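You operate a simulated robot arm through the tools that you are given. There is no shell and no other tool.

The job below is to be done with a simulated two-armed robot. You get a single attempt, and the scene is never put back.

JOB
Gauge sole plate 26 for wear and sort it by the result.
Fine: under the lid with the word at the pointer; slide the bridge back and shut the lid.

Only the result counts: the job must be done as asked and must still hold three seconds after the hand-in. Knocking over, shifting, dropping, spilling or breaking anything else fails it. A push-on lid holds only when it is set on centred and level and pressed home; a screw cap is set on level and turned clockwise until tight.

ROBOT AND FRAMES
Two 7-joint arms with fingered hands on one trunk that stands fixed in place. Base frame: the origin is at the foot of the trunk, x ahead of it, y to its left, z up; the work surface is at about z = 840. Units: mm, degrees, N and s.
The left shoulder is at [60, 126, 1205], the right one opposite. With the tool pointing down near the work surface each hand reaches from about 340 to 720 mm from the base axis, measured 20 degrees to its own side. Payload 2.5 kg a hand.
The TCP of each hand is the grasp point between the finger pads, 30 mm short of the fingertips. In the tool frame z runs along the fingers and y along their closing line. The gripper opens to 104 mm; its body begins 35 mm behind the TCP. The gripper is a hand of 5 fingers: y runs from the thumb to the fingers, the wrist lies at [-15, -104, -178] in the tool frame, and closing takes about 1.5 s.
Orientation is told as [roll, pitch, yaw] about the base's x, y, z axes, in that order, counted from this pose: with the fingers straight down and the wrist toward the robot, the tool's x, y and z point along [0, 1, 0], [1, 0, 0] and [0, 0, -1] of the base frame.

CONTROLS
- The arms move only by the tool step_arm. It takes "left_plan", "right_plan" or both (then of equal length, played together; a hand with none holds still); each is a list of rows, each a list of 6 numbers: the shift along the tool's x, y, z in units of 300 mm (1.0 is 300 mm), then the turn, a rotation vector about the tool's x, y, z in units of 120 degrees (1.0 is 120 degrees). In form: [[x, y, z, ax, ay, az], ...]. A call has 1 to 20 rows; each row is the pose to reach, as a shift and turn from the pose commanded when the call began, along the tool's axes at that moment. "left_gripper" and "right_gripper" are, for a hand that has rows, the closure, from 0 (fully open) to 1 (shut), set as the call begins (left out, the last holds). A call with a number of a shift or a turn outside -1 to 1 is refused whole. Each row takes 0.2 s and may step no farther than 50 mm and 8.6 degrees from the row before; otherwise, or with a gripper value out of range, the whole call is refused. A pose out of reach is approached as far as the arm can. The call stops where the force on the tool passes 70 N (or 10 N more than at its start, if that is more) or the arm is blocked; 0.2 s more then pass. The fingers move at their own pace (about 153 mm/s each) and stop on an object; they squeeze with about 29 N. The grip force told is the motor's: it shows also when the fingers shut on nothing. Time passes only in rows, and 0.2 s behind the last, so rows that repeat a pose let the fingers close. The reply holds the time, the measured pose of the TCP, the force on the tool along the base axes, the opening and the grip force, in the units named above and with some noise, with the torque about the TCP (base axes, N m) and any sound that the robot's microphone picked up.
- Cameras (640 x 400 px; columns grow to the right, rows downward): "scene" is now at [115.9, 25.5, 1397.8]; the picture's right is [0.31, -0.95, 0.00], its down [-0.68, -0.22, -0.70] and it looks along [0.66, 0.22, -0.72] (base axes); focal length 262 px, centre (320, 200). "left" rides on the left gripper at [-80, -78, -141] in its tool frame; the picture's right is [-0.78, -0.30, 0.56], its down [0.53, -0.78, 0.33] and it looks along [0.33, 0.56, 0.76] (tool axes); focal length 247 px, centre (320, 200). "right" rides on the right gripper at [80, -78, -141] in its tool frame; the picture's right is [-0.78, 0.30, -0.56], its down [-0.53, -0.78, 0.33] and it looks along [-0.33, 0.56, 0.76] (tool axes); focal length 247 px, centre (320, 200). There is no depth. A picture from a camera that has moved, and an enlarged one, comes with that camera's place and axes in the base frame and with its lens.
- camera(camera): a new picture of that camera. No time passes.
- raise_lower(by): slides the trunk up (or, below 0, down) by that many mm; the arms and the scene camera ride with it, the base frame stays. It gives what a move gives, with no picture.
- set_grasp(shape, hand): the hand has 5 fingers and takes this shape, open, in about a second: jaw (thumb against the fingers, like two jaws); tri (thumb and two fingers); tip (a fingertip pinch); poke (one finger out to press); point (the index stretched); flat (the hand flat); cup (the hand cupped); fist (a fist). The gripper value then closes the fingers along that shape, each until it touches; the sizes above hold for jaw. It gives what a move gives, with no picture.
- aim_head(pan, tilt): turns the head with the scene camera to pan (to the left, within 86 degrees either way) and tilt (down, from -29 to 69), counted from straight ahead of the robot. It gives what a move gives.
- inspect(camera, box): a new picture of the part [left, top, right, bottom] of that camera's present view, enlarged. No time passes.
- finish_job(): hands the job in; it is judged then, once.

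Nothing tells you positions but the pictures and the camera data. Unless the task says otherwise, let go and move clear before handing in.

The tools are called after ">>>" by a JSON object that holds its "method" and its "body". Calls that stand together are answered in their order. step_arm: Moves the arms, as the interface text tells. Its arguments: {"type":"object","properties":{"left_plan":{"type":"array","items":{"type":"array","items":{"type":"number"}}},"left_gripper":{"type":"number"},"right_plan":{"type":"array","items":{"type":"array","items":{"type":"number"}}},"right_gripper":{"type":"number"}},"required":[]} The other tools are called the same way: raise_lower (by) moves the trunk up or down; set_grasp (shape, hand) gives the hand a shape; aim_head (pan, tilt) turns the head that bears the scene camera; camera (camera) takes a picture; inspect (camera, box) takes an enlarged picture of a part of a camera's view; finish_job () hands the job in.

At the start:

```text
t: 0.0
left_position: [412.6, 336.1, 1175.8]
left_orientation: [-0.1, 0.0, 0.1]
left_ft_force: [-0.2, 1.2, -0.3]
left_torque: [-0.02, -0.01, -0.02]
left_width: 103.6
left_grasp_force: 0.0
left_shape: jaw
right_position: [459.6, -49.5, 1188.4]
right_orientation: [-0.1, 0.0, 0.0]
right_ft_force: [0.3, 0.5, -0.8]
right_torque: [0.02, 0.02, -0.02]
right_width: 103.6
right_grasp_force: 0.1
right_shape: jaw
trunk travel left (down, up): [-600.0, 340.0]
head pan, tilt (commanded): [18.2, 45.9]
```

scene: 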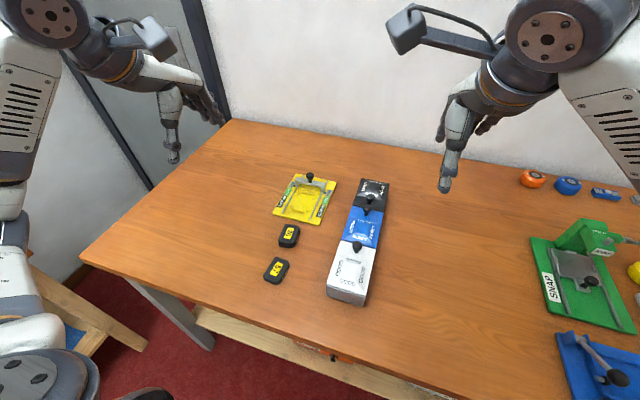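
right: 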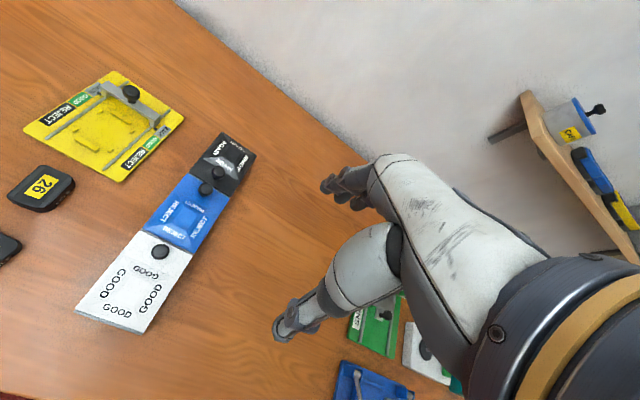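
left: 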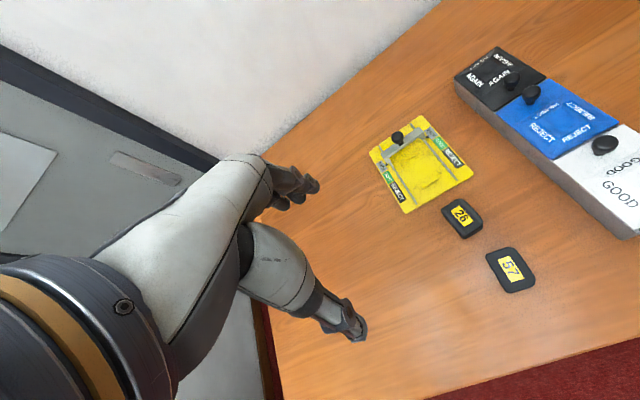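

The table holds a yellow gauge with a sliding bridge, two black sole plates (26 and 57) and a three-part box with white/blue/black lids (GOOD/REJECT/AGAIN). I'll take closer looks before moving anything.

>>> {"method": "inspect", "body": {"camera": "scene", "box": [250, 160, 410, 260]}}

>>> {"method": "inspect", "body": {"camera": "scene", "box": [250, 210, 410, 310]}}

>>> {"method": "inspect", "body": {"camera": "left", "box": [360, 100, 520, 300]}}

>>> {"method": "inspect", "body": {"camera": "right", "box": [0, 50, 260, 210]}}

```text
4.00 times, centred on (330, 210) of scene
camera zoom: at [115.9, 25.5, 1397.8], right [0.31, -0.95, 0.0], down [-0.68, -0.22, -0.7], along [0.66, 0.22, -0.72], focal length 1050 px, centre (280, 160)
```

zoom: 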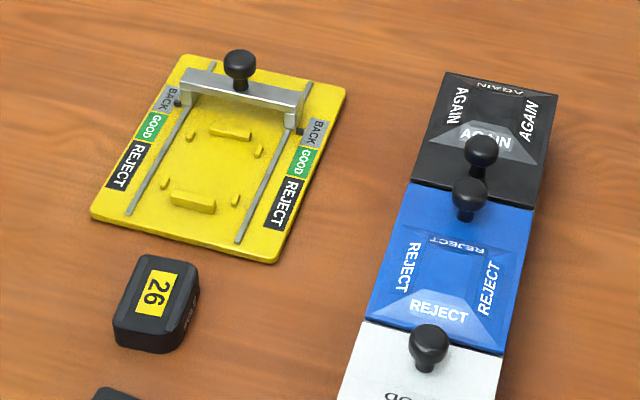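

```text
4.00 times, centred on (330, 260) of scene
camera zoom: at [115.9, 25.5, 1397.8], right [0.31, -0.95, 0.0], down [-0.68, -0.22, -0.7], along [0.66, 0.22, -0.72], focal length 1050 px, centre (280, -40)
```

zoom: 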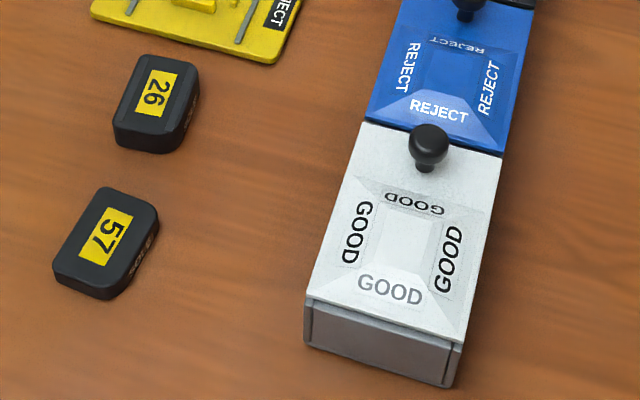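

```text
2.00 times, centred on (440, 200) of left
camera zoom: at [334.7, 256.3, 1316.5], right [-0.3, -0.78, -0.56], down [-0.78, 0.53, -0.33], along [0.56, 0.33, -0.76], focal length 494 px, centre (80, 200)
```

zoom: 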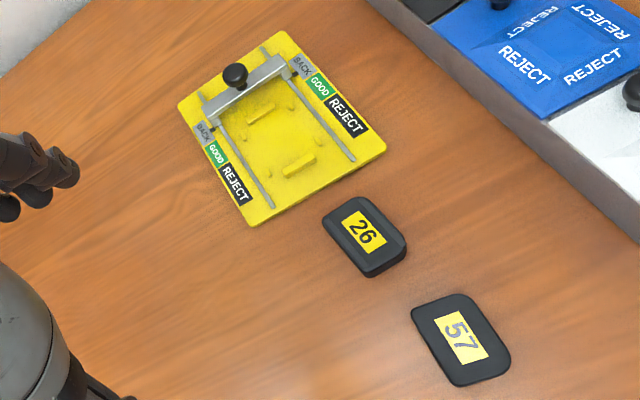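

```text
2.46 times, centred on (130, 130) of right
camera zoom: at [381.4, 30.2, 1329.3], right [0.3, -0.78, 0.56], down [-0.78, -0.53, -0.33], along [0.56, -0.33, -0.76], focal length 608 px, centre (788, 372)
```

zoom: 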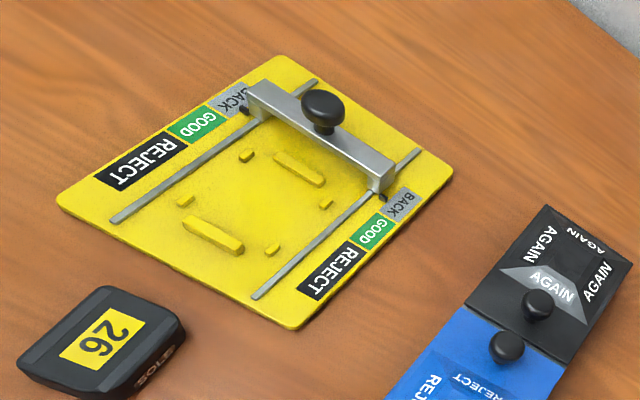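

I see plate 26 near (473, 226), the gauge centred near (619, 231) with its bridge at the far "BACK" end, and the lidded boxes to the right. I'll zoom further on details: plate sides, nest, lids and hinges.

>>> {"method": "inspect", "body": {"camera": "right", "box": [0, 150, 90, 206]}}

>>> {"method": "inspect", "body": {"camera": "left", "box": [430, 180, 550, 300]}}

>>> {"method": "inspect", "body": {"camera": "right", "box": [70, 120, 270, 340]}}

>>> {"method": "inspect", "body": {"camera": "left", "box": [440, 30, 640, 240]}}

>>> {"method": "inspect", "body": {"camera": "scene", "box": [310, 165, 410, 315]}}

>>> {"method": "inspect", "body": {"camera": "scene", "box": [265, 165, 345, 230]}}

```text
7.11 times, centred on (45, 178) of right
camera zoom: at [381.4, 30.2, 1329.3], right [0.3, -0.78, 0.56], down [-0.78, -0.53, -0.33], along [0.56, -0.33, -0.76], focal length 1756 px, centre (2276, 356)
```

zoom: 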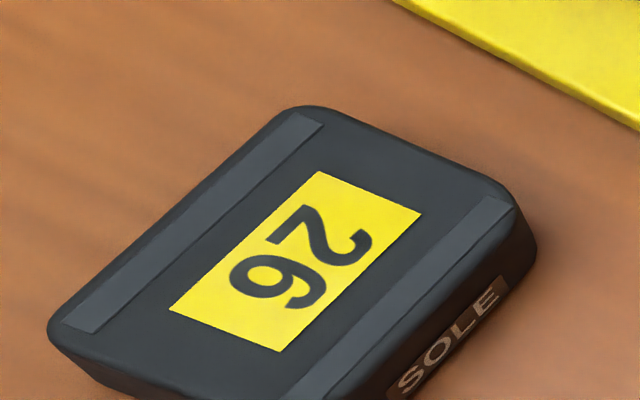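

```text
3.33 times, centred on (490, 240) of left
camera zoom: at [334.7, 256.3, 1316.5], right [-0.3, -0.78, -0.56], down [-0.78, 0.53, -0.33], along [0.56, 0.33, -0.76], focal length 823 px, centre (-247, 67)
```

zoom: 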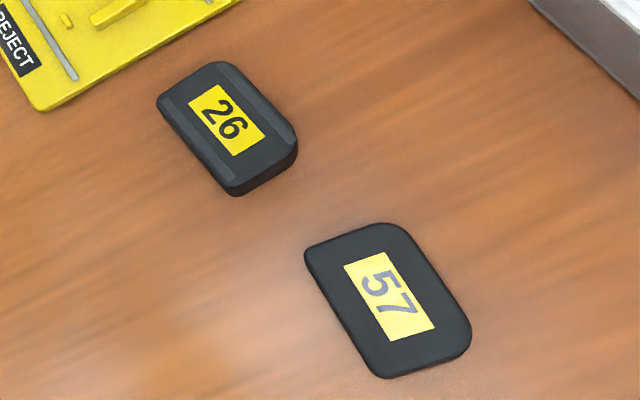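

```text
1.82 times, centred on (170, 230) of right
camera zoom: at [381.4, 30.2, 1329.3], right [0.3, -0.78, 0.56], down [-0.78, -0.53, -0.33], along [0.56, -0.33, -0.76], focal length 449 px, centre (593, 146)
```

zoom: 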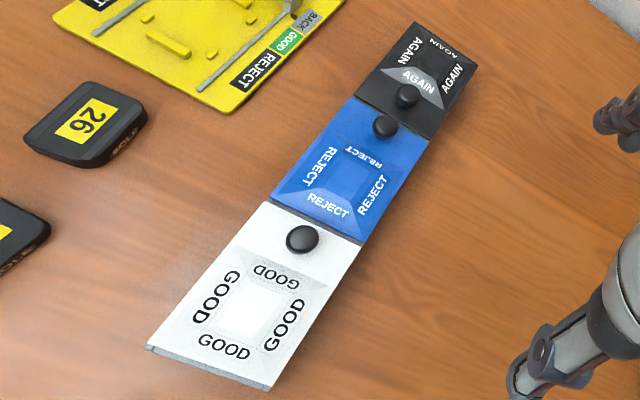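

```text
1.90 times, centred on (540, 135) of left
camera zoom: at [334.7, 256.3, 1316.5], right [-0.3, -0.78, -0.56], down [-0.78, 0.53, -0.33], along [0.56, 0.33, -0.76], focal length 470 px, centre (-99, 324)
```

zoom: 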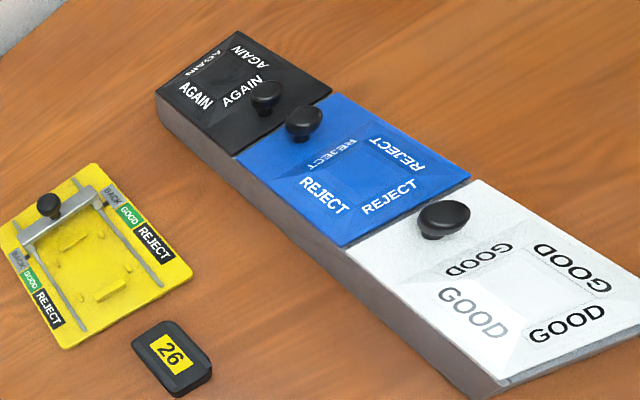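

```text
2.67 times, centred on (360, 240) of scene
camera zoom: at [115.9, 25.5, 1397.8], right [0.31, -0.95, 0.0], down [-0.68, -0.22, -0.7], along [0.66, 0.22, -0.72], focal length 700 px, centre (213, 93)
```

zoom: 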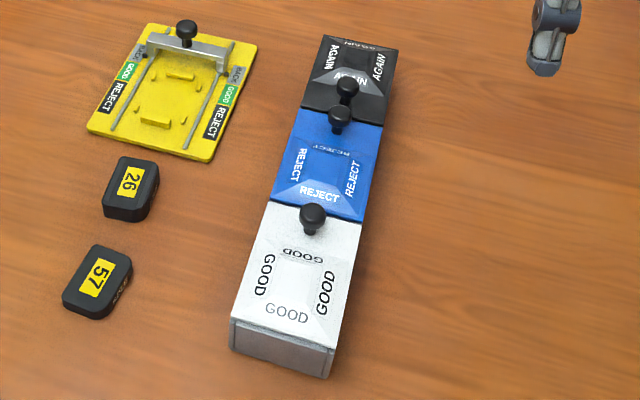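

```text
6.15 times, centred on (305, 198) of scene
camera zoom: at [115.9, 25.5, 1397.8], right [0.31, -0.95, 0.0], down [-0.68, -0.22, -0.7], along [0.66, 0.22, -0.72], focal length 1615 px, centre (412, 215)
```

zoom: 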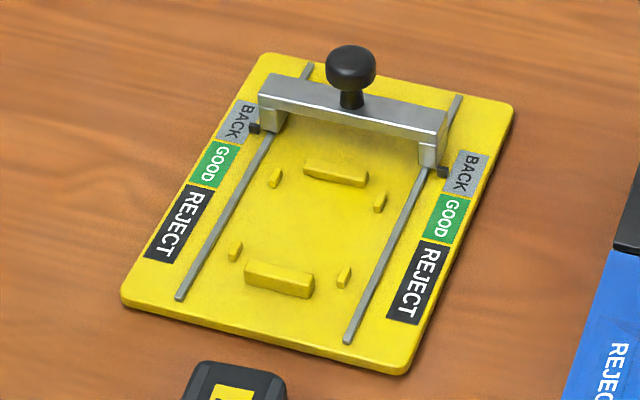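

The pictures zoom well, so I'll look harder at the plate's sides and the lids' edges from the existing viewpoints.

>>> {"method": "inspect", "body": {"camera": "scene", "box": [272, 220, 308, 250]}}

>>> {"method": "inspect", "body": {"camera": "scene", "box": [258, 252, 298, 288]}}

>>> {"method": "inspect", "body": {"camera": "left", "box": [436, 190, 492, 245]}}

>>> {"method": "inspect", "body": {"camera": "left", "box": [500, 70, 640, 240]}}

>>> {"method": "inspect", "body": {"camera": "scene", "box": [345, 170, 395, 215]}}

>>> {"method": "inspect", "body": {"camera": "scene", "box": [320, 235, 380, 310]}}

```text
13.33 times, centred on (290, 235) of scene
camera zoom: at [115.9, 25.5, 1397.8], right [0.31, -0.95, 0.0], down [-0.68, -0.22, -0.7], along [0.66, 0.22, -0.72], focal length 3498 px, centre (720, -267)
```

zoom: 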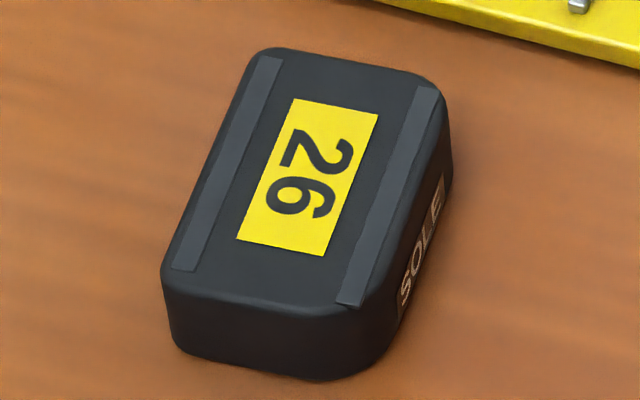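

```text
11.11 times, centred on (278, 270) of scene
camera zoom: at [115.9, 25.5, 1397.8], right [0.31, -0.95, 0.0], down [-0.68, -0.22, -0.7], along [0.66, 0.22, -0.72], focal length 2915 px, centre (787, -578)
```

zoom: 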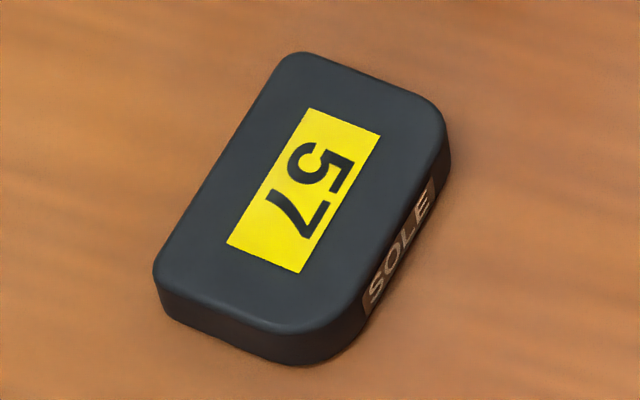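

```text
7.27 times, centred on (464, 218) of left
camera zoom: at [334.7, 256.3, 1316.5], right [-0.3, -0.78, -0.56], down [-0.78, 0.53, -0.33], along [0.56, 0.33, -0.76], focal length 1796 px, centre (-727, 73)
```

zoom: 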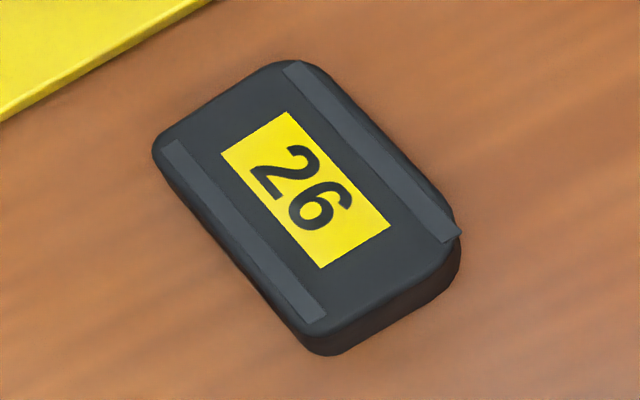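

```text
2.35 times, centred on (570, 155) of left
camera zoom: at [334.7, 256.3, 1316.5], right [-0.3, -0.78, -0.56], down [-0.78, 0.53, -0.33], along [0.56, 0.33, -0.76], focal length 581 px, centre (-268, 306)
```

zoom: 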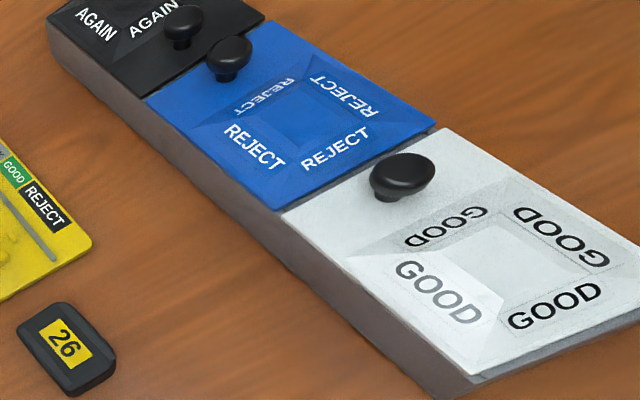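

```text
8.89 times, centred on (370, 192) of scene
camera zoom: at [115.9, 25.5, 1397.8], right [0.31, -0.95, 0.0], down [-0.68, -0.22, -0.7], along [0.66, 0.22, -0.72], focal length 2332 px, centre (-124, 267)
```

zoom: 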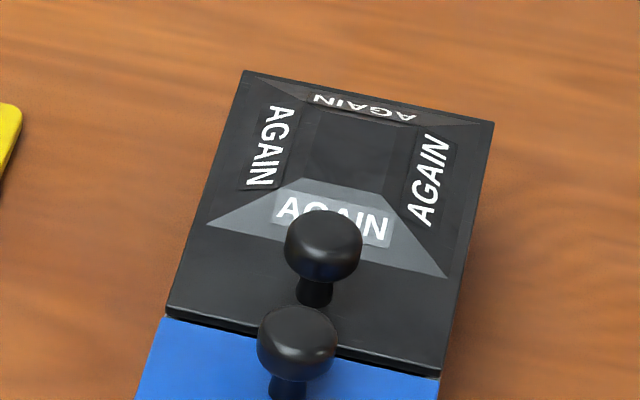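

```text
5.33 times, centred on (350, 272) of scene
camera zoom: at [115.9, 25.5, 1397.8], right [0.31, -0.95, 0.0], down [-0.68, -0.22, -0.7], along [0.66, 0.22, -0.72], focal length 1399 px, centre (160, -187)
```

zoom: 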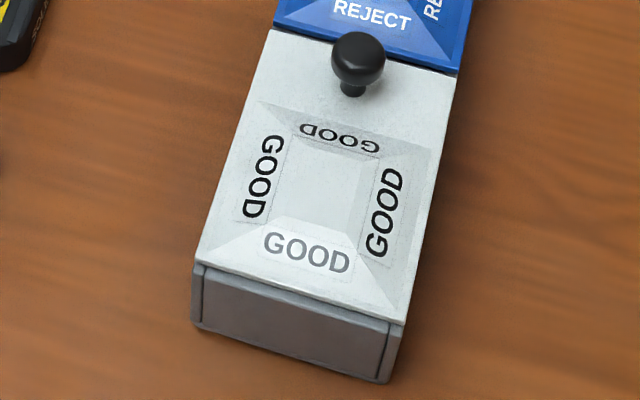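

Plate 26 (about 56×42×24 mm, turned ~4°) lies near (471, 225), and the gauge nest centre is near (597, 235). I'll bring the left hand above plate 26, turned so it closes across the plate's width, and check how well the arm follows.

>>> {"method": "step_arm", "body": {"left_plan": [[-0.031, 0.016, 0.06, 0, 0, 0.06], [-0.062, 0.033, 0.12, 0, 0, 0.12], [-0.093, 0.049, 0.18, 0, 0, 0.18], [-0.123, 0.065, 0.24, 0, 0, 0.24], [-0.154, 0.081, 0.3, 0, 0, 0.3], [-0.185, 0.098, 0.36, 0, 0, 0.36], [-0.216, 0.114, 0.42, 0, 0, 0.42], [-0.247, 0.13, 0.48, 0, 0, 0.48], [-0.278, 0.146, 0.54, 0, 0, 0.54], [-0.308, 0.163, 0.6, 0, 0, 0.6], [-0.339, 0.179, 0.66, 0, 0, 0.66], [-0.37, 0.195, 0.72, 0, 0, 0.72], [-0.37, 0.195, 0.72, 0, 0, 0.72]], "left_gripper": 0}}

>>> {"method": "camera", "body": {"camera": "left"}}

>>> {"method": "camera", "body": {"camera": "scene"}}

```text
t: 2.8
left_position: [470.9, 223.2, 960.9]
left_orientation: [0.0, -0.1, -86.5]
left_ft_force: [0.4, 0.3, 0.0]
left_torque: [0.03, 0.0, 0.0]
left_width: 103.9
left_grasp_force: 0.1
left_shape: jaw
right_position: [459.8, -49.4, 1187.6]
right_orientation: [0.0, 0.0, 0.0]
right_ft_force: [-0.1, 0.0, -0.2]
right_torque: [0.03, 0.03, -0.05]
right_width: 103.4
right_grasp_force: 0.0
right_shape: jaw
trunk travel left (down, up): [-600.0, 340.0]
head pan, tilt (commanded): [18.2, 45.9]
```

```text
taken
camera left: at [387.1, 296.4, 1101.5], right [-0.79, 0.25, -0.56], down [0.49, 0.81, -0.33], along [0.37, -0.53, -0.76], focal length 247 px, centre (320, 200)
```

left: 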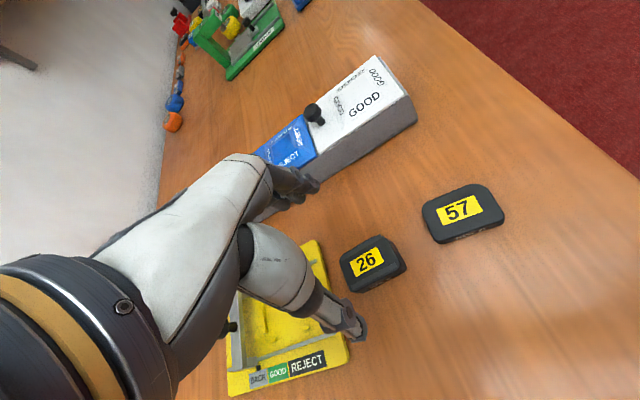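

```text
taken
camera scene: at [115.8, 25.6, 1397.8], right [0.31, -0.95, 0.0], down [-0.68, -0.22, -0.7], along [0.66, 0.22, -0.72], focal length 262 px, centre (320, 200)
```

scene: 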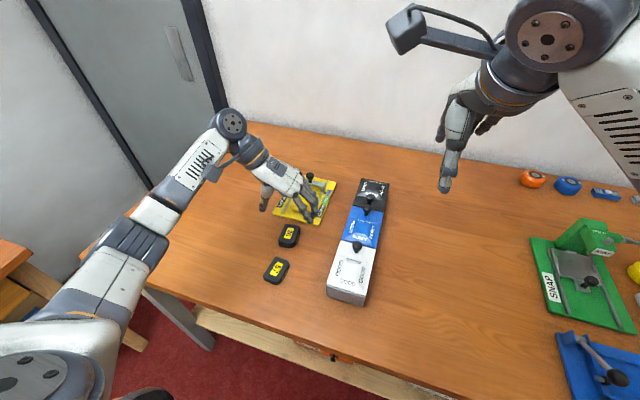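

The left hand followed well with the wrist to the left. Before picking, I'll look at the other devices on the right side of the table to make sure the yellow gauge is the right one.

>>> {"method": "aim_head", "body": {"pan": -30, "tilt": 42}}

>>> {"method": "camera", "body": {"camera": "scene"}}

>>> {"method": "inspect", "body": {"camera": "scene", "box": [200, 100, 440, 300]}}

>>> {"method": "inspect", "body": {"camera": "left", "box": [330, 170, 520, 280]}}

>>> {"method": "inspect", "body": {"camera": "left", "box": [250, 50, 430, 170]}}

```text
t: 4.0
left_position: [470.7, 223.1, 960.9]
left_orientation: [0.0, 0.0, -86.4]
left_ft_force: [0.6, 0.2, -0.4]
left_torque: [-0.01, 0.02, -0.02]
left_width: 103.7
left_grasp_force: 0.0
left_shape: jaw
right_position: [460.7, -49.5, 1187.2]
right_orientation: [0.0, -0.1, 0.0]
right_ft_force: [-0.5, 1.1, -0.4]
right_torque: [0.01, 0.0, -0.01]
right_width: 103.6
right_grasp_force: 0.0
right_shape: jaw
trunk travel left (down, up): [-600.0, 340.0]
head pan, tilt (commanded): [-30.0, 42.0]
```

```text
taken
camera scene: at [111.8, -41.3, 1403.5], right [-0.5, -0.87, 0.0], down [-0.58, 0.33, -0.74], along [0.64, -0.37, -0.67], focal length 262 px, centre (320, 200)
```

scene: 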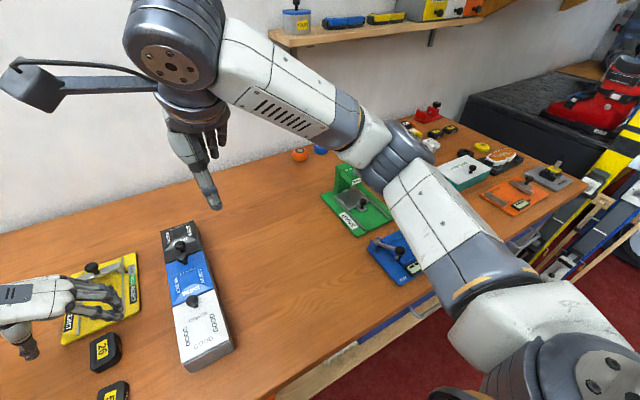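

```text
2.00 times, centred on (320, 200) of scene
camera zoom: at [111.8, -41.3, 1403.5], right [-0.5, -0.87, 0.0], down [-0.58, 0.33, -0.74], along [0.64, -0.37, -0.67], focal length 525 px, centre (320, 200)
```

zoom: 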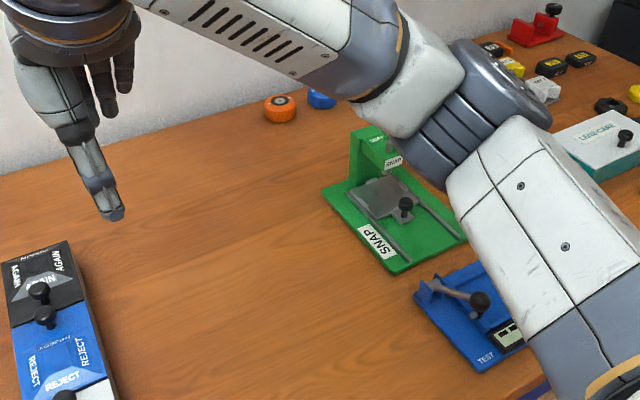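

```text
3.37 times, centred on (425, 225) of left
camera zoom: at [386.9, 296.4, 1101.5], right [-0.79, 0.25, -0.56], down [0.48, 0.81, -0.33], along [0.37, -0.53, -0.76], focal length 832 px, centre (-34, 116)
```

zoom: 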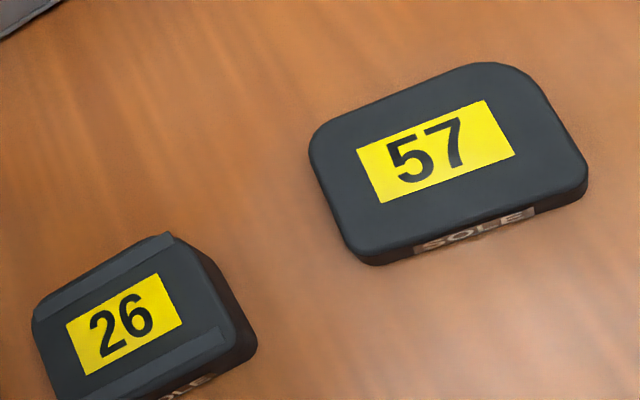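

```text
3.33 times, centred on (340, 110) of left
camera zoom: at [386.9, 296.4, 1101.5], right [-0.79, 0.25, -0.56], down [0.48, 0.81, -0.33], along [0.37, -0.53, -0.76], focal length 823 px, centre (253, 500)
```

zoom: 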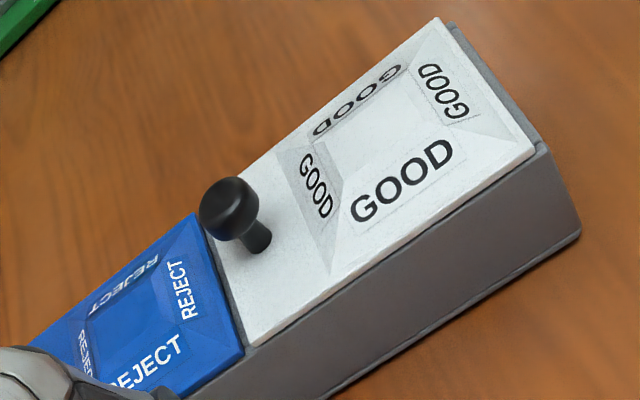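

The green SNAP and blue TEST devices are for other jobs; the yellow one with GOOD/REJECT at its pointer is the right gauge. Next I'll zoom on the lid's ends to learn how it opens.

>>> {"method": "inspect", "body": {"camera": "left", "box": [360, 50, 420, 110]}}

>>> {"method": "inspect", "body": {"camera": "left", "box": [295, 90, 345, 160]}}

>>> {"method": "inspect", "body": {"camera": "scene", "box": [165, 280, 245, 380]}}

>>> {"method": "inspect", "body": {"camera": "scene", "box": [155, 215, 235, 315]}}

>>> {"method": "inspect", "body": {"camera": "right", "box": [130, 190, 230, 290]}}

>>> {"method": "inspect", "body": {"camera": "right", "box": [60, 270, 160, 350]}}

```text
6.67 times, centred on (390, 80) of left
camera zoom: at [386.9, 296.4, 1101.5], right [-0.79, 0.25, -0.56], down [0.48, 0.81, -0.33], along [0.37, -0.53, -0.76], focal length 1646 px, centre (-147, 1000)
```

zoom: 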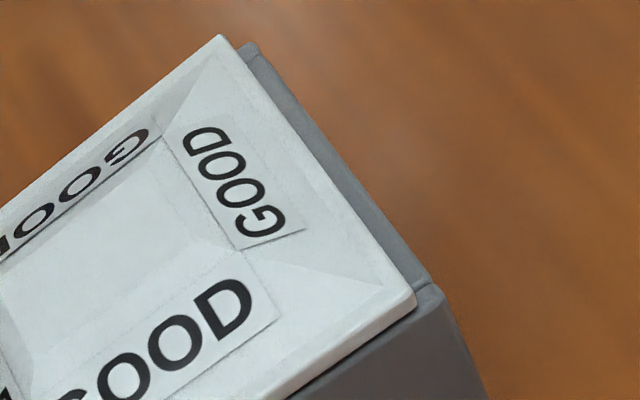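

```text
5.71 times, centred on (320, 125) of left
camera zoom: at [386.9, 296.4, 1101.5], right [-0.79, 0.25, -0.56], down [0.48, 0.81, -0.33], along [0.37, -0.53, -0.76], focal length 1411 px, centre (320, 629)
```

zoom: 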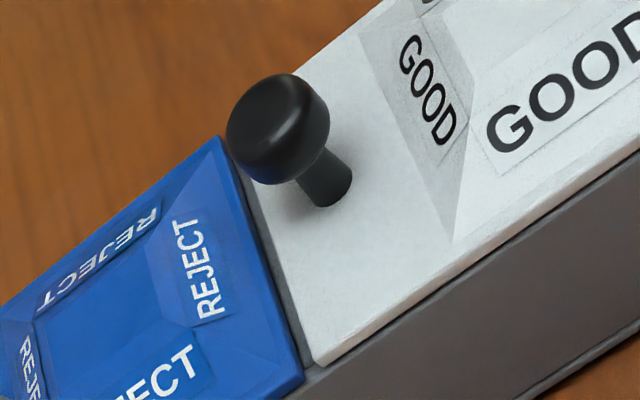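

```text
4.00 times, centred on (205, 330) of scene
camera zoom: at [111.8, -41.3, 1403.5], right [-0.5, -0.87, 0.0], down [-0.58, 0.33, -0.74], along [0.64, -0.37, -0.67], focal length 1050 px, centre (780, -320)
```

zoom: 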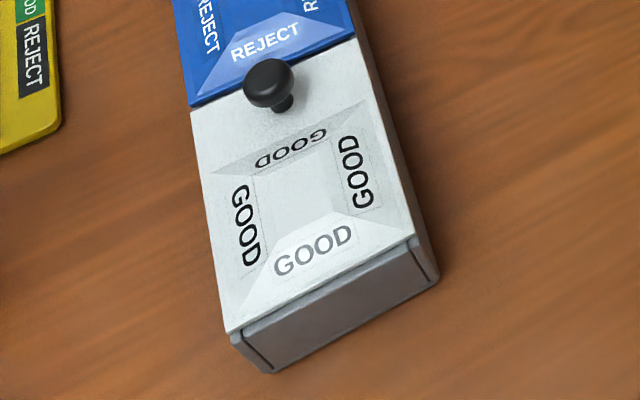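

```text
4.00 times, centred on (195, 265) of scene
camera zoom: at [111.8, -41.3, 1403.5], right [-0.5, -0.87, 0.0], down [-0.58, 0.33, -0.74], along [0.64, -0.37, -0.67], focal length 1050 px, centre (820, -60)
```

zoom: 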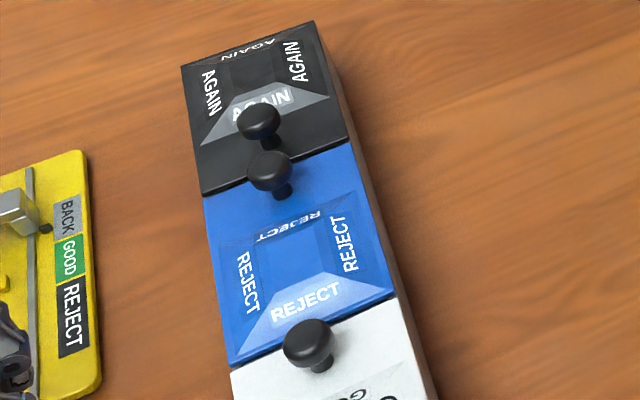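

```text
4.00 times, centred on (180, 240) of right
camera zoom: at [381.5, 30.2, 1329.3], right [0.3, -0.78, 0.56], down [-0.78, -0.53, -0.33], along [0.56, -0.33, -0.76], focal length 988 px, centre (880, 40)
```

zoom: 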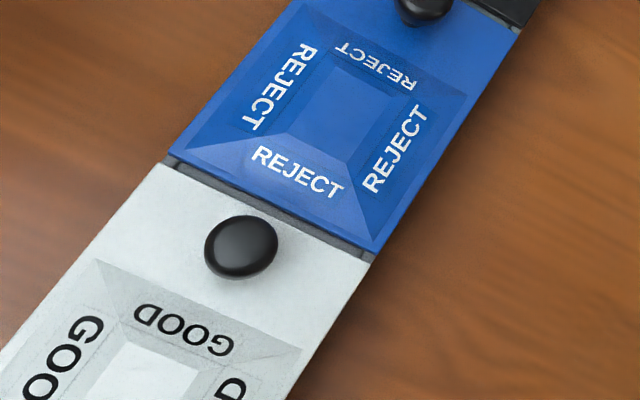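

```text
5.00 times, centred on (110, 310) of right
camera zoom: at [381.5, 30.2, 1329.3], right [0.3, -0.78, 0.56], down [-0.78, -0.53, -0.33], along [0.56, -0.33, -0.76], focal length 1235 px, centre (1370, -350)
```

zoom: 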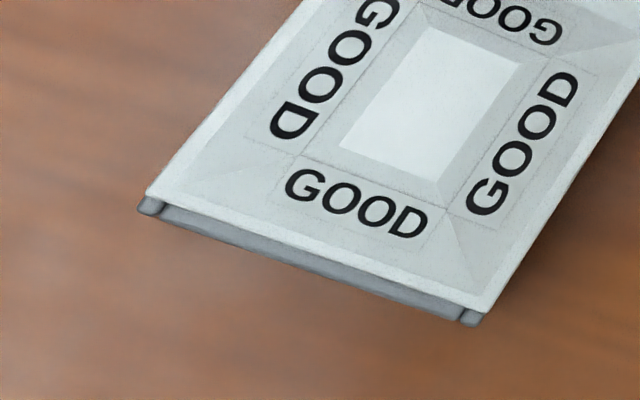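

Plate 26 is centred at about (471.5, 225) and the hand is right above it with jaws across its width. I'll descend so the fingertips stop about 7 mm above the table, then check.

>>> {"method": "step_arm", "body": {"left_plan": [[0.001, -0.003, 0.05, 0, 0, 0], [0.002, -0.005, 0.11, 0, 0, 0], [0.003, -0.007, 0.17, 0, 0, 0], [0.003, -0.007, 0.22, 0, 0, 0], [0.003, -0.007, 0.26, 0, 0, 0], [0.003, -0.007, 0.28, 0, 0, 0], [0.003, -0.007, 0.28, 0, 0, 0]], "left_gripper": 0}}

>>> {"method": "aim_head", "body": {"pan": 18.2, "tilt": 45.9}}

>>> {"method": "camera", "body": {"camera": "left"}}

>>> {"method": "inspect", "body": {"camera": "scene", "box": [240, 180, 360, 270]}}

```text
t: 5.6
left_position: [472.2, 225.8, 874.2]
left_orientation: [0.0, -0.1, -86.5]
left_ft_force: [0.3, 0.5, 0.8]
left_torque: [0.0, 0.03, -0.01]
left_width: 103.8
left_grasp_force: 0.0
left_shape: jaw
right_position: [460.2, -49.9, 1188.9]
right_orientation: [0.0, 0.0, 0.0]
right_ft_force: [0.3, 0.6, -0.5]
right_torque: [-0.01, 0.02, 0.0]
right_width: 103.6
right_grasp_force: 0.1
right_shape: jaw
trunk travel left (down, up): [-600.0, 340.0]
head pan, tilt (commanded): [-30.0, 42.0]
```

```text
t: 6.7
left_position: [470.3, 226.5, 873.9]
left_orientation: [0.0, 0.0, -86.3]
left_ft_force: [-0.6, 0.2, -0.1]
left_torque: [-0.02, -0.06, 0.01]
left_width: 103.5
left_grasp_force: 0.0
left_shape: jaw
right_position: [460.1, -49.9, 1187.2]
right_orientation: [0.0, 0.0, 0.0]
right_ft_force: [-0.3, -0.8, 0.1]
right_torque: [0.01, 0.0, 0.02]
right_width: 103.7
right_grasp_force: 0.2
right_shape: jaw
trunk travel left (down, up): [-600.0, 340.0]
head pan, tilt (commanded): [18.2, 45.9]
```

```text
taken
camera left: at [386.4, 299.5, 1015.3], right [-0.79, 0.25, -0.56], down [0.48, 0.81, -0.33], along [0.37, -0.53, -0.76], focal length 247 px, centre (320, 200)
```

left: 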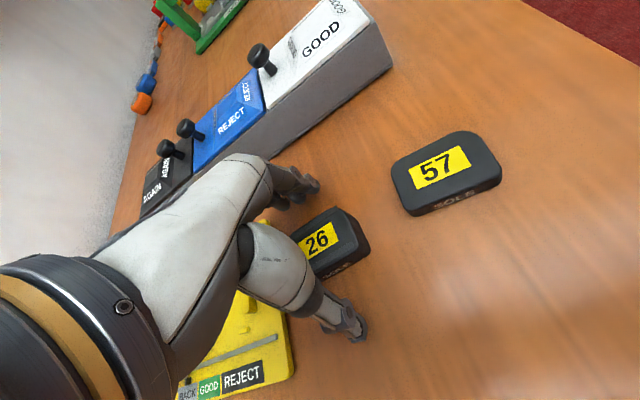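

```text
4.44 times, centred on (300, 225) of scene
camera zoom: at [116.0, 25.5, 1397.9], right [0.31, -0.95, 0.0], down [-0.68, -0.22, -0.7], along [0.66, 0.22, -0.72], focal length 1166 px, centre (409, 89)
```

zoom: 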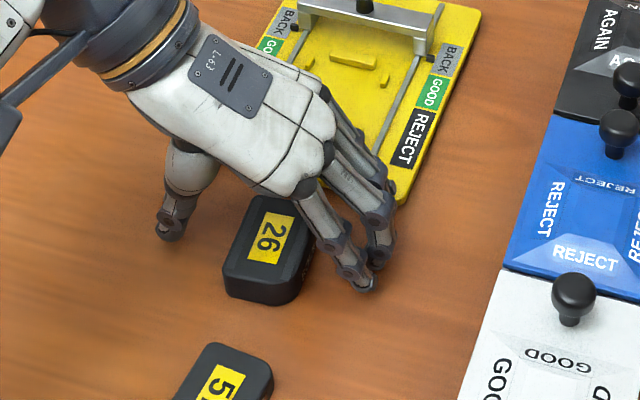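

The jaws straddle the plate squarely. I'll lift 3–4 mm so the fingertips clear the nest pegs later, then close.

>>> {"method": "step_arm", "body": {"left_plan": [[0, 0, -0.012, 0, 0, 0], [0, 0, -0.012, 0, 0, 0]], "left_gripper": 0}}

>>> {"method": "step_arm", "body": {"left_plan": [[0, 0, 0, 0, 0, 0], [0, 0, 0, 0, 0, 0], [0, 0, 0, 0, 0, 0], [0, 0, 0, 0, 0, 0], [0, 0, 0, 0, 0, 0], [0, 0, 0, 0, 0, 0], [0, 0, 0, 0, 0, 0], [0, 0, 0, 0, 0, 0], [0, 0, 0, 0, 0, 0]], "left_gripper": 1}}

>>> {"method": "camera", "body": {"camera": "left"}}

>>> {"method": "inspect", "body": {"camera": "scene", "box": [240, 180, 360, 270]}}

```text
t: 7.3
left_position: [470.4, 226.3, 878.8]
left_orientation: [0.0, 0.0, -86.4]
left_ft_force: [0.1, -0.2, -0.2]
left_torque: [-0.01, -0.02, 0.02]
left_width: 103.6
left_grasp_force: 0.1
left_shape: jaw
right_position: [460.0, -48.4, 1188.5]
right_orientation: [0.0, 0.0, -0.1]
right_ft_force: [0.1, 0.1, 0.6]
right_torque: [0.01, 0.0, 0.0]
right_width: 103.5
right_grasp_force: 0.1
right_shape: jaw
trunk travel left (down, up): [-600.0, 340.0]
head pan, tilt (commanded): [18.2, 45.9]
```

```text
t: 9.3
left_position: [471.4, 228.0, 877.7]
left_orientation: [-0.1, 0.1, -86.4]
left_ft_force: [-0.1, -1.0, -0.1]
left_torque: [-0.01, -0.01, 0.01]
left_width: 36.9
left_grasp_force: 28.8
left_shape: jaw
right_position: [459.7, -49.6, 1188.2]
right_orientation: [0.0, 0.0, -0.1]
right_ft_force: [-0.4, -0.6, -0.1]
right_torque: [-0.04, 0.01, -0.02]
right_width: 103.4
right_grasp_force: 0.1
right_shape: jaw
trunk travel left (down, up): [-600.0, 340.0]
head pan, tilt (commanded): [18.2, 45.9]
```

```text
taken
camera left: at [386.5, 299.6, 1019.1], right [-0.79, 0.25, -0.56], down [0.48, 0.81, -0.33], along [0.37, -0.53, -0.76], focal length 247 px, centre (320, 200)
```

left: 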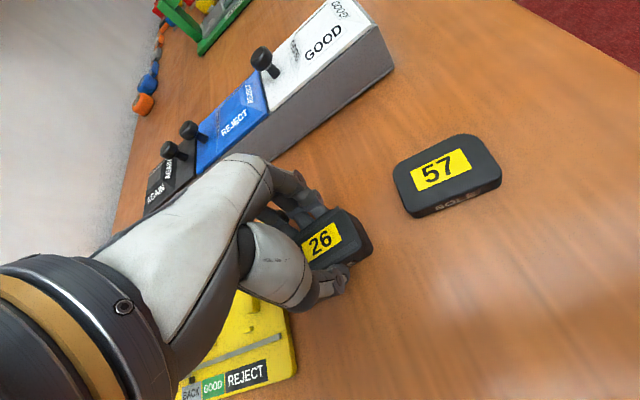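

```text
4.44 times, centred on (300, 225) of scene
camera zoom: at [116.0, 25.6, 1397.9], right [0.31, -0.95, 0.0], down [-0.68, -0.22, -0.7], along [0.66, 0.22, -0.72], focal length 1166 px, centre (409, 89)
```

zoom: 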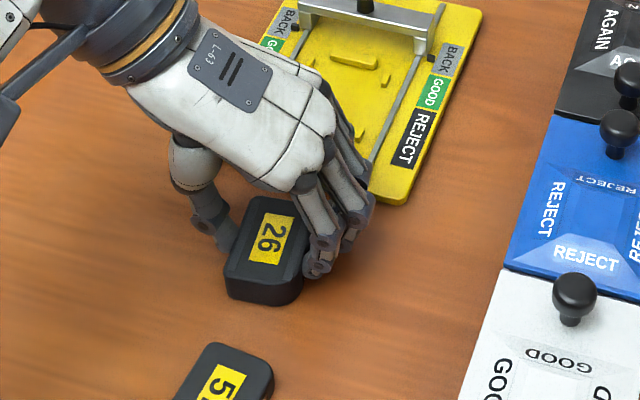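

The plate is gripped (width 37 mm, 29 N). I'll lift it 60 mm and check it hangs level in the hand.

>>> {"method": "step_arm", "body": {"left_plan": [[0, 0, -0.02, 0, 0, 0], [0, 0, -0.06, 0, 0, 0], [0, 0, -0.12, 0, 0, 0], [0, 0, -0.17, 0, 0, 0], [0, 0, -0.2, 0, 0, 0], [0, 0, -0.2, 0, 0, 0]], "left_gripper": 1}}

>>> {"method": "camera", "body": {"camera": "left"}}

>>> {"method": "inspect", "body": {"camera": "scene", "box": [230, 160, 350, 250]}}

>>> {"method": "inspect", "body": {"camera": "left", "box": [250, 170, 400, 320]}}

```text
t: 10.7
left_position: [471.0, 226.6, 938.0]
left_orientation: [0.1, -0.1, -86.4]
left_ft_force: [0.1, -0.4, -0.5]
left_torque: [0.0, -0.01, -0.02]
left_width: 36.4
left_grasp_force: 28.9
left_shape: jaw
right_position: [460.2, -49.0, 1188.1]
right_orientation: [0.0, 0.1, 0.0]
right_ft_force: [1.3, -0.4, -0.1]
right_torque: [-0.01, -0.01, 0.0]
right_width: 103.5
right_grasp_force: 0.0
right_shape: jaw
trunk travel left (down, up): [-600.0, 340.0]
head pan, tilt (commanded): [18.2, 45.9]
```

```text
taken
camera left: at [386.6, 300.6, 1079.1], right [-0.79, 0.25, -0.56], down [0.48, 0.81, -0.33], along [0.37, -0.53, -0.76], focal length 247 px, centre (320, 200)
```

left: 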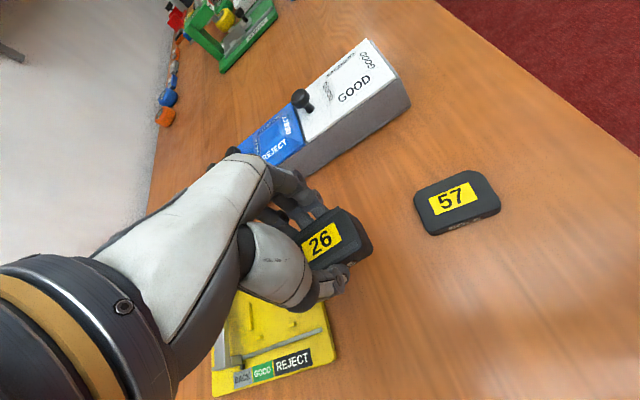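

```text
4.44 times, centred on (290, 205) of scene
camera zoom: at [116.0, 25.6, 1397.9], right [0.31, -0.95, 0.0], down [-0.68, -0.22, -0.7], along [0.66, 0.22, -0.72], focal length 1166 px, centre (453, 178)
```

zoom: 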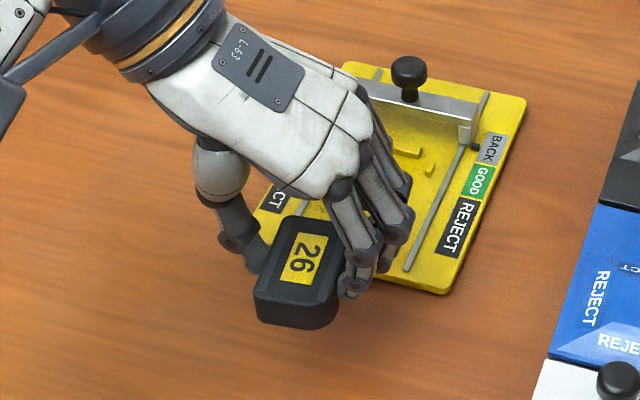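

```text
2.67 times, centred on (325, 245) of left
camera zoom: at [386.6, 300.6, 1079.1], right [-0.79, 0.25, -0.56], down [0.48, 0.81, -0.33], along [0.37, -0.53, -0.76], focal length 659 px, centre (307, 80)
```

zoom: 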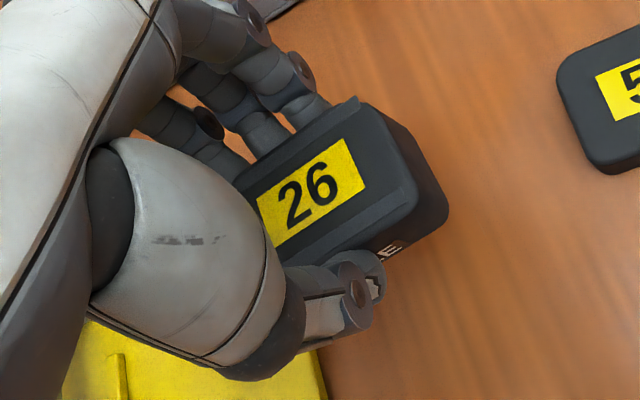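

The plate hangs level and centred in the hand. Before going to the nest I need to know how far the fingers stick out toward the bridge, so I'll look closer.

>>> {"method": "inspect", "body": {"camera": "scene", "box": [275, 195, 325, 235]}}

>>> {"method": "inspect", "body": {"camera": "right", "box": [0, 50, 160, 210]}}

```text
10.00 times, centred on (300, 215) of scene
camera zoom: at [116.0, 25.6, 1397.9], right [0.31, -0.95, 0.0], down [-0.68, -0.22, -0.7], along [0.66, 0.22, -0.72], focal length 2624 px, centre (520, 50)
```

zoom: 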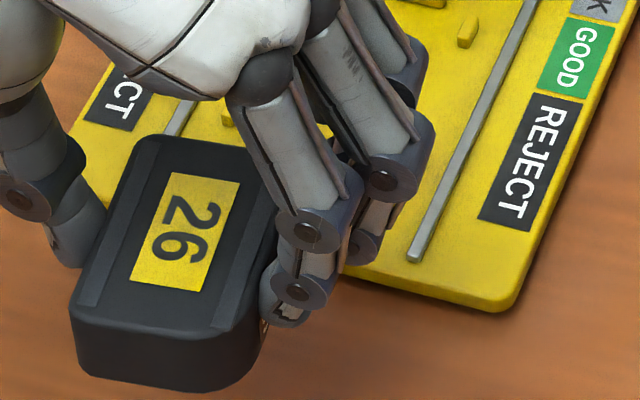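

```text
2.50 times, centred on (80, 130) of right
camera zoom: at [381.5, 30.2, 1329.2], right [0.3, -0.78, 0.56], down [-0.78, -0.53, -0.33], along [0.56, -0.33, -0.76], focal length 617 px, centre (920, 375)
```

zoom: 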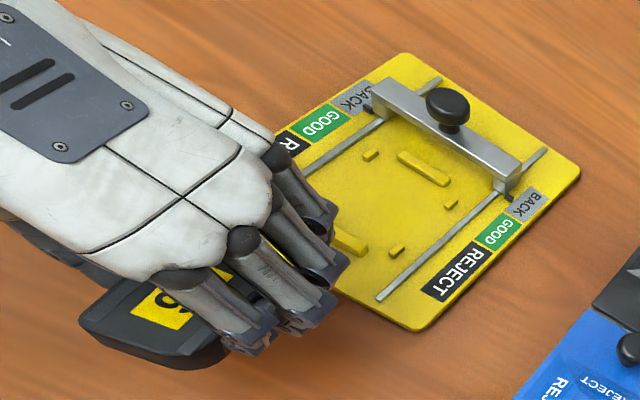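

The ring and little fingers reach ~55 mm past the plate's centre, which would hit the bridge at the nest. I'll set the plate back down, lift off, and switch to the slimmer three-finger "tri" shape.

>>> {"method": "step_arm", "body": {"left_plan": [[0, 0, 0.06, 0, 0, 0], [0, 0, 0.12, 0, 0, 0], [0, 0, 0.16, 0, 0, 0], [0, 0, 0.185, 0, 0, 0], [0, 0, 0.197, 0, 0, 0], [0, 0, 0.2, 0, 0, 0]], "left_gripper": 1}}

>>> {"method": "step_arm", "body": {"left_plan": [[0, 0, 0, 0, 0, 0], [0, 0, 0, 0, 0, 0], [0, 0, 0, 0, 0, 0], [0, 0, 0, 0, 0, 0], [0, 0, -0.02, 0, 0, 0], [0, 0, -0.08, 0, 0, 0], [0, 0, -0.16, 0, 0, 0], [0, 0, -0.24, 0, 0, 0], [0, 0, -0.3, 0, 0, 0]], "left_gripper": 0}}

>>> {"method": "set_grasp", "body": {"hand": "left", "shape": "tri"}}

>>> {"method": "camera", "body": {"camera": "left"}}

>>> {"method": "inspect", "body": {"camera": "scene", "box": [230, 150, 350, 250]}}

>>> {"method": "inspect", "body": {"camera": "right", "box": [0, 20, 200, 210]}}

```text
t: 12.1
left_position: [472.1, 226.6, 878.3]
left_orientation: [0.0, -0.1, -86.4]
left_ft_force: [0.3, 0.1, -1.0]
left_torque: [0.01, 0.01, -0.03]
left_width: 36.7
left_grasp_force: 28.6
left_shape: jaw
right_position: [461.0, -49.9, 1188.6]
right_orientation: [0.1, 0.1, 0.0]
right_ft_force: [-0.9, 0.5, 0.1]
right_torque: [0.0, -0.03, -0.01]
right_width: 103.5
right_grasp_force: 0.0
right_shape: jaw
trunk travel left (down, up): [-600.0, 340.0]
head pan, tilt (commanded): [18.2, 45.9]
```

```text
t: 14.1
left_position: [470.4, 225.7, 970.6]
left_orientation: [-0.1, -0.1, -86.4]
left_ft_force: [-0.3, 0.8, 0.1]
left_torque: [0.0, 0.02, 0.02]
left_width: 103.6
left_grasp_force: 0.1
left_shape: jaw
right_position: [459.3, -50.4, 1188.9]
right_orientation: [-0.1, 0.0, 0.0]
right_ft_force: [-0.2, 0.0, -0.4]
right_torque: [0.02, -0.03, 0.01]
right_width: 103.7
right_grasp_force: 0.1
right_shape: jaw
trunk travel left (down, up): [-600.0, 340.0]
head pan, tilt (commanded): [18.2, 45.9]
```

```text
t: 15.0
left_position: [471.7, 226.2, 969.8]
left_orientation: [0.0, 0.1, -86.4]
left_ft_force: [-0.2, 0.2, 0.7]
left_torque: [0.02, 0.03, -0.02]
left_width: 103.6
left_grasp_force: 0.0
left_shape: tri
right_position: [459.9, -49.0, 1188.0]
right_orientation: [0.0, 0.0, 0.0]
right_ft_force: [0.2, -0.5, -0.2]
right_torque: [0.0, 0.0, 0.01]
right_width: 103.7
right_grasp_force: 0.1
right_shape: jaw
trunk travel left (down, up): [-600.0, 340.0]
head pan, tilt (commanded): [18.2, 45.9]
```

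```text
taken
camera left: at [386.5, 299.5, 1110.4], right [-0.79, 0.25, -0.56], down [0.48, 0.81, -0.33], along [0.37, -0.53, -0.76], focal length 247 px, centre (320, 200)
```

left: 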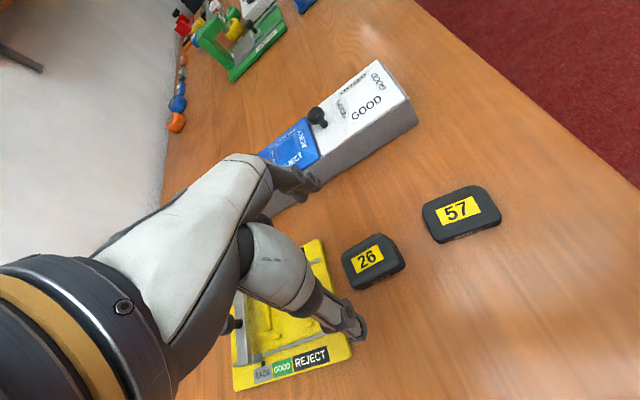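

```text
4.00 times, centred on (290, 200) of scene
camera zoom: at [116.0, 25.6, 1397.9], right [0.31, -0.95, 0.0], down [-0.68, -0.22, -0.7], along [0.66, 0.22, -0.72], focal length 1050 px, centre (440, 200)
```

zoom: 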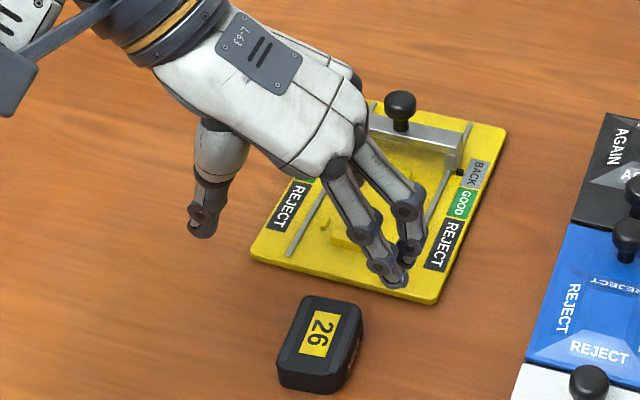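

```text
2.11 times, centred on (100, 115) of right
camera zoom: at [381.5, 30.2, 1329.3], right [0.3, -0.78, 0.56], down [-0.78, -0.53, -0.33], along [0.56, -0.33, -0.76], focal length 520 px, centre (783, 379)
```

zoom: 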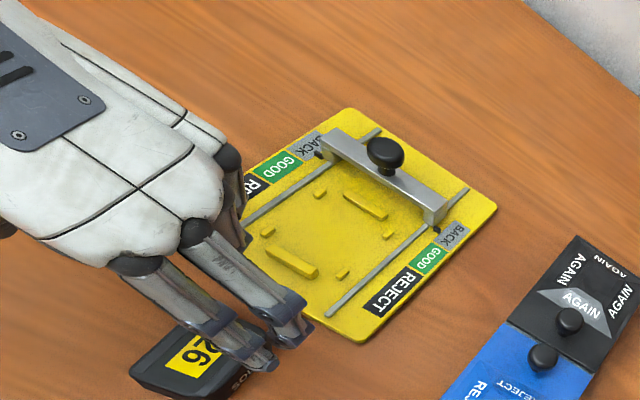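

Tri shape keeps only index and middle extended — good. I'll check the plate's present pose precisely before re-gripping.

>>> {"method": "inspect", "body": {"camera": "scene", "box": [272, 220, 308, 250]}}

>>> {"method": "inspect", "body": {"camera": "left", "box": [330, 220, 420, 300]}}

```text
13.33 times, centred on (290, 235) of scene
camera zoom: at [116.0, 25.6, 1397.9], right [0.31, -0.95, 0.0], down [-0.68, -0.22, -0.7], along [0.66, 0.22, -0.72], focal length 3498 px, centre (720, -267)
```

zoom: 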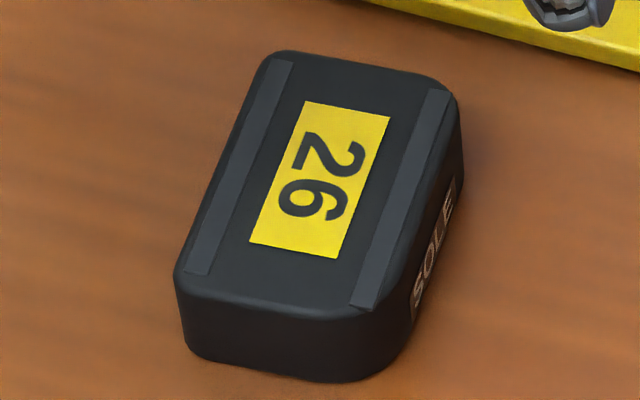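

```text
5.00 times, centred on (375, 260) of left
camera zoom: at [386.5, 299.5, 1110.4], right [-0.79, 0.25, -0.56], down [0.48, 0.81, -0.33], along [0.37, -0.53, -0.76], focal length 1235 px, centre (45, -100)
```

zoom: 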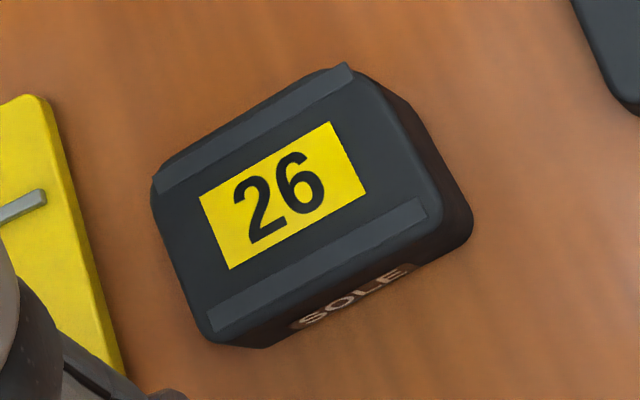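

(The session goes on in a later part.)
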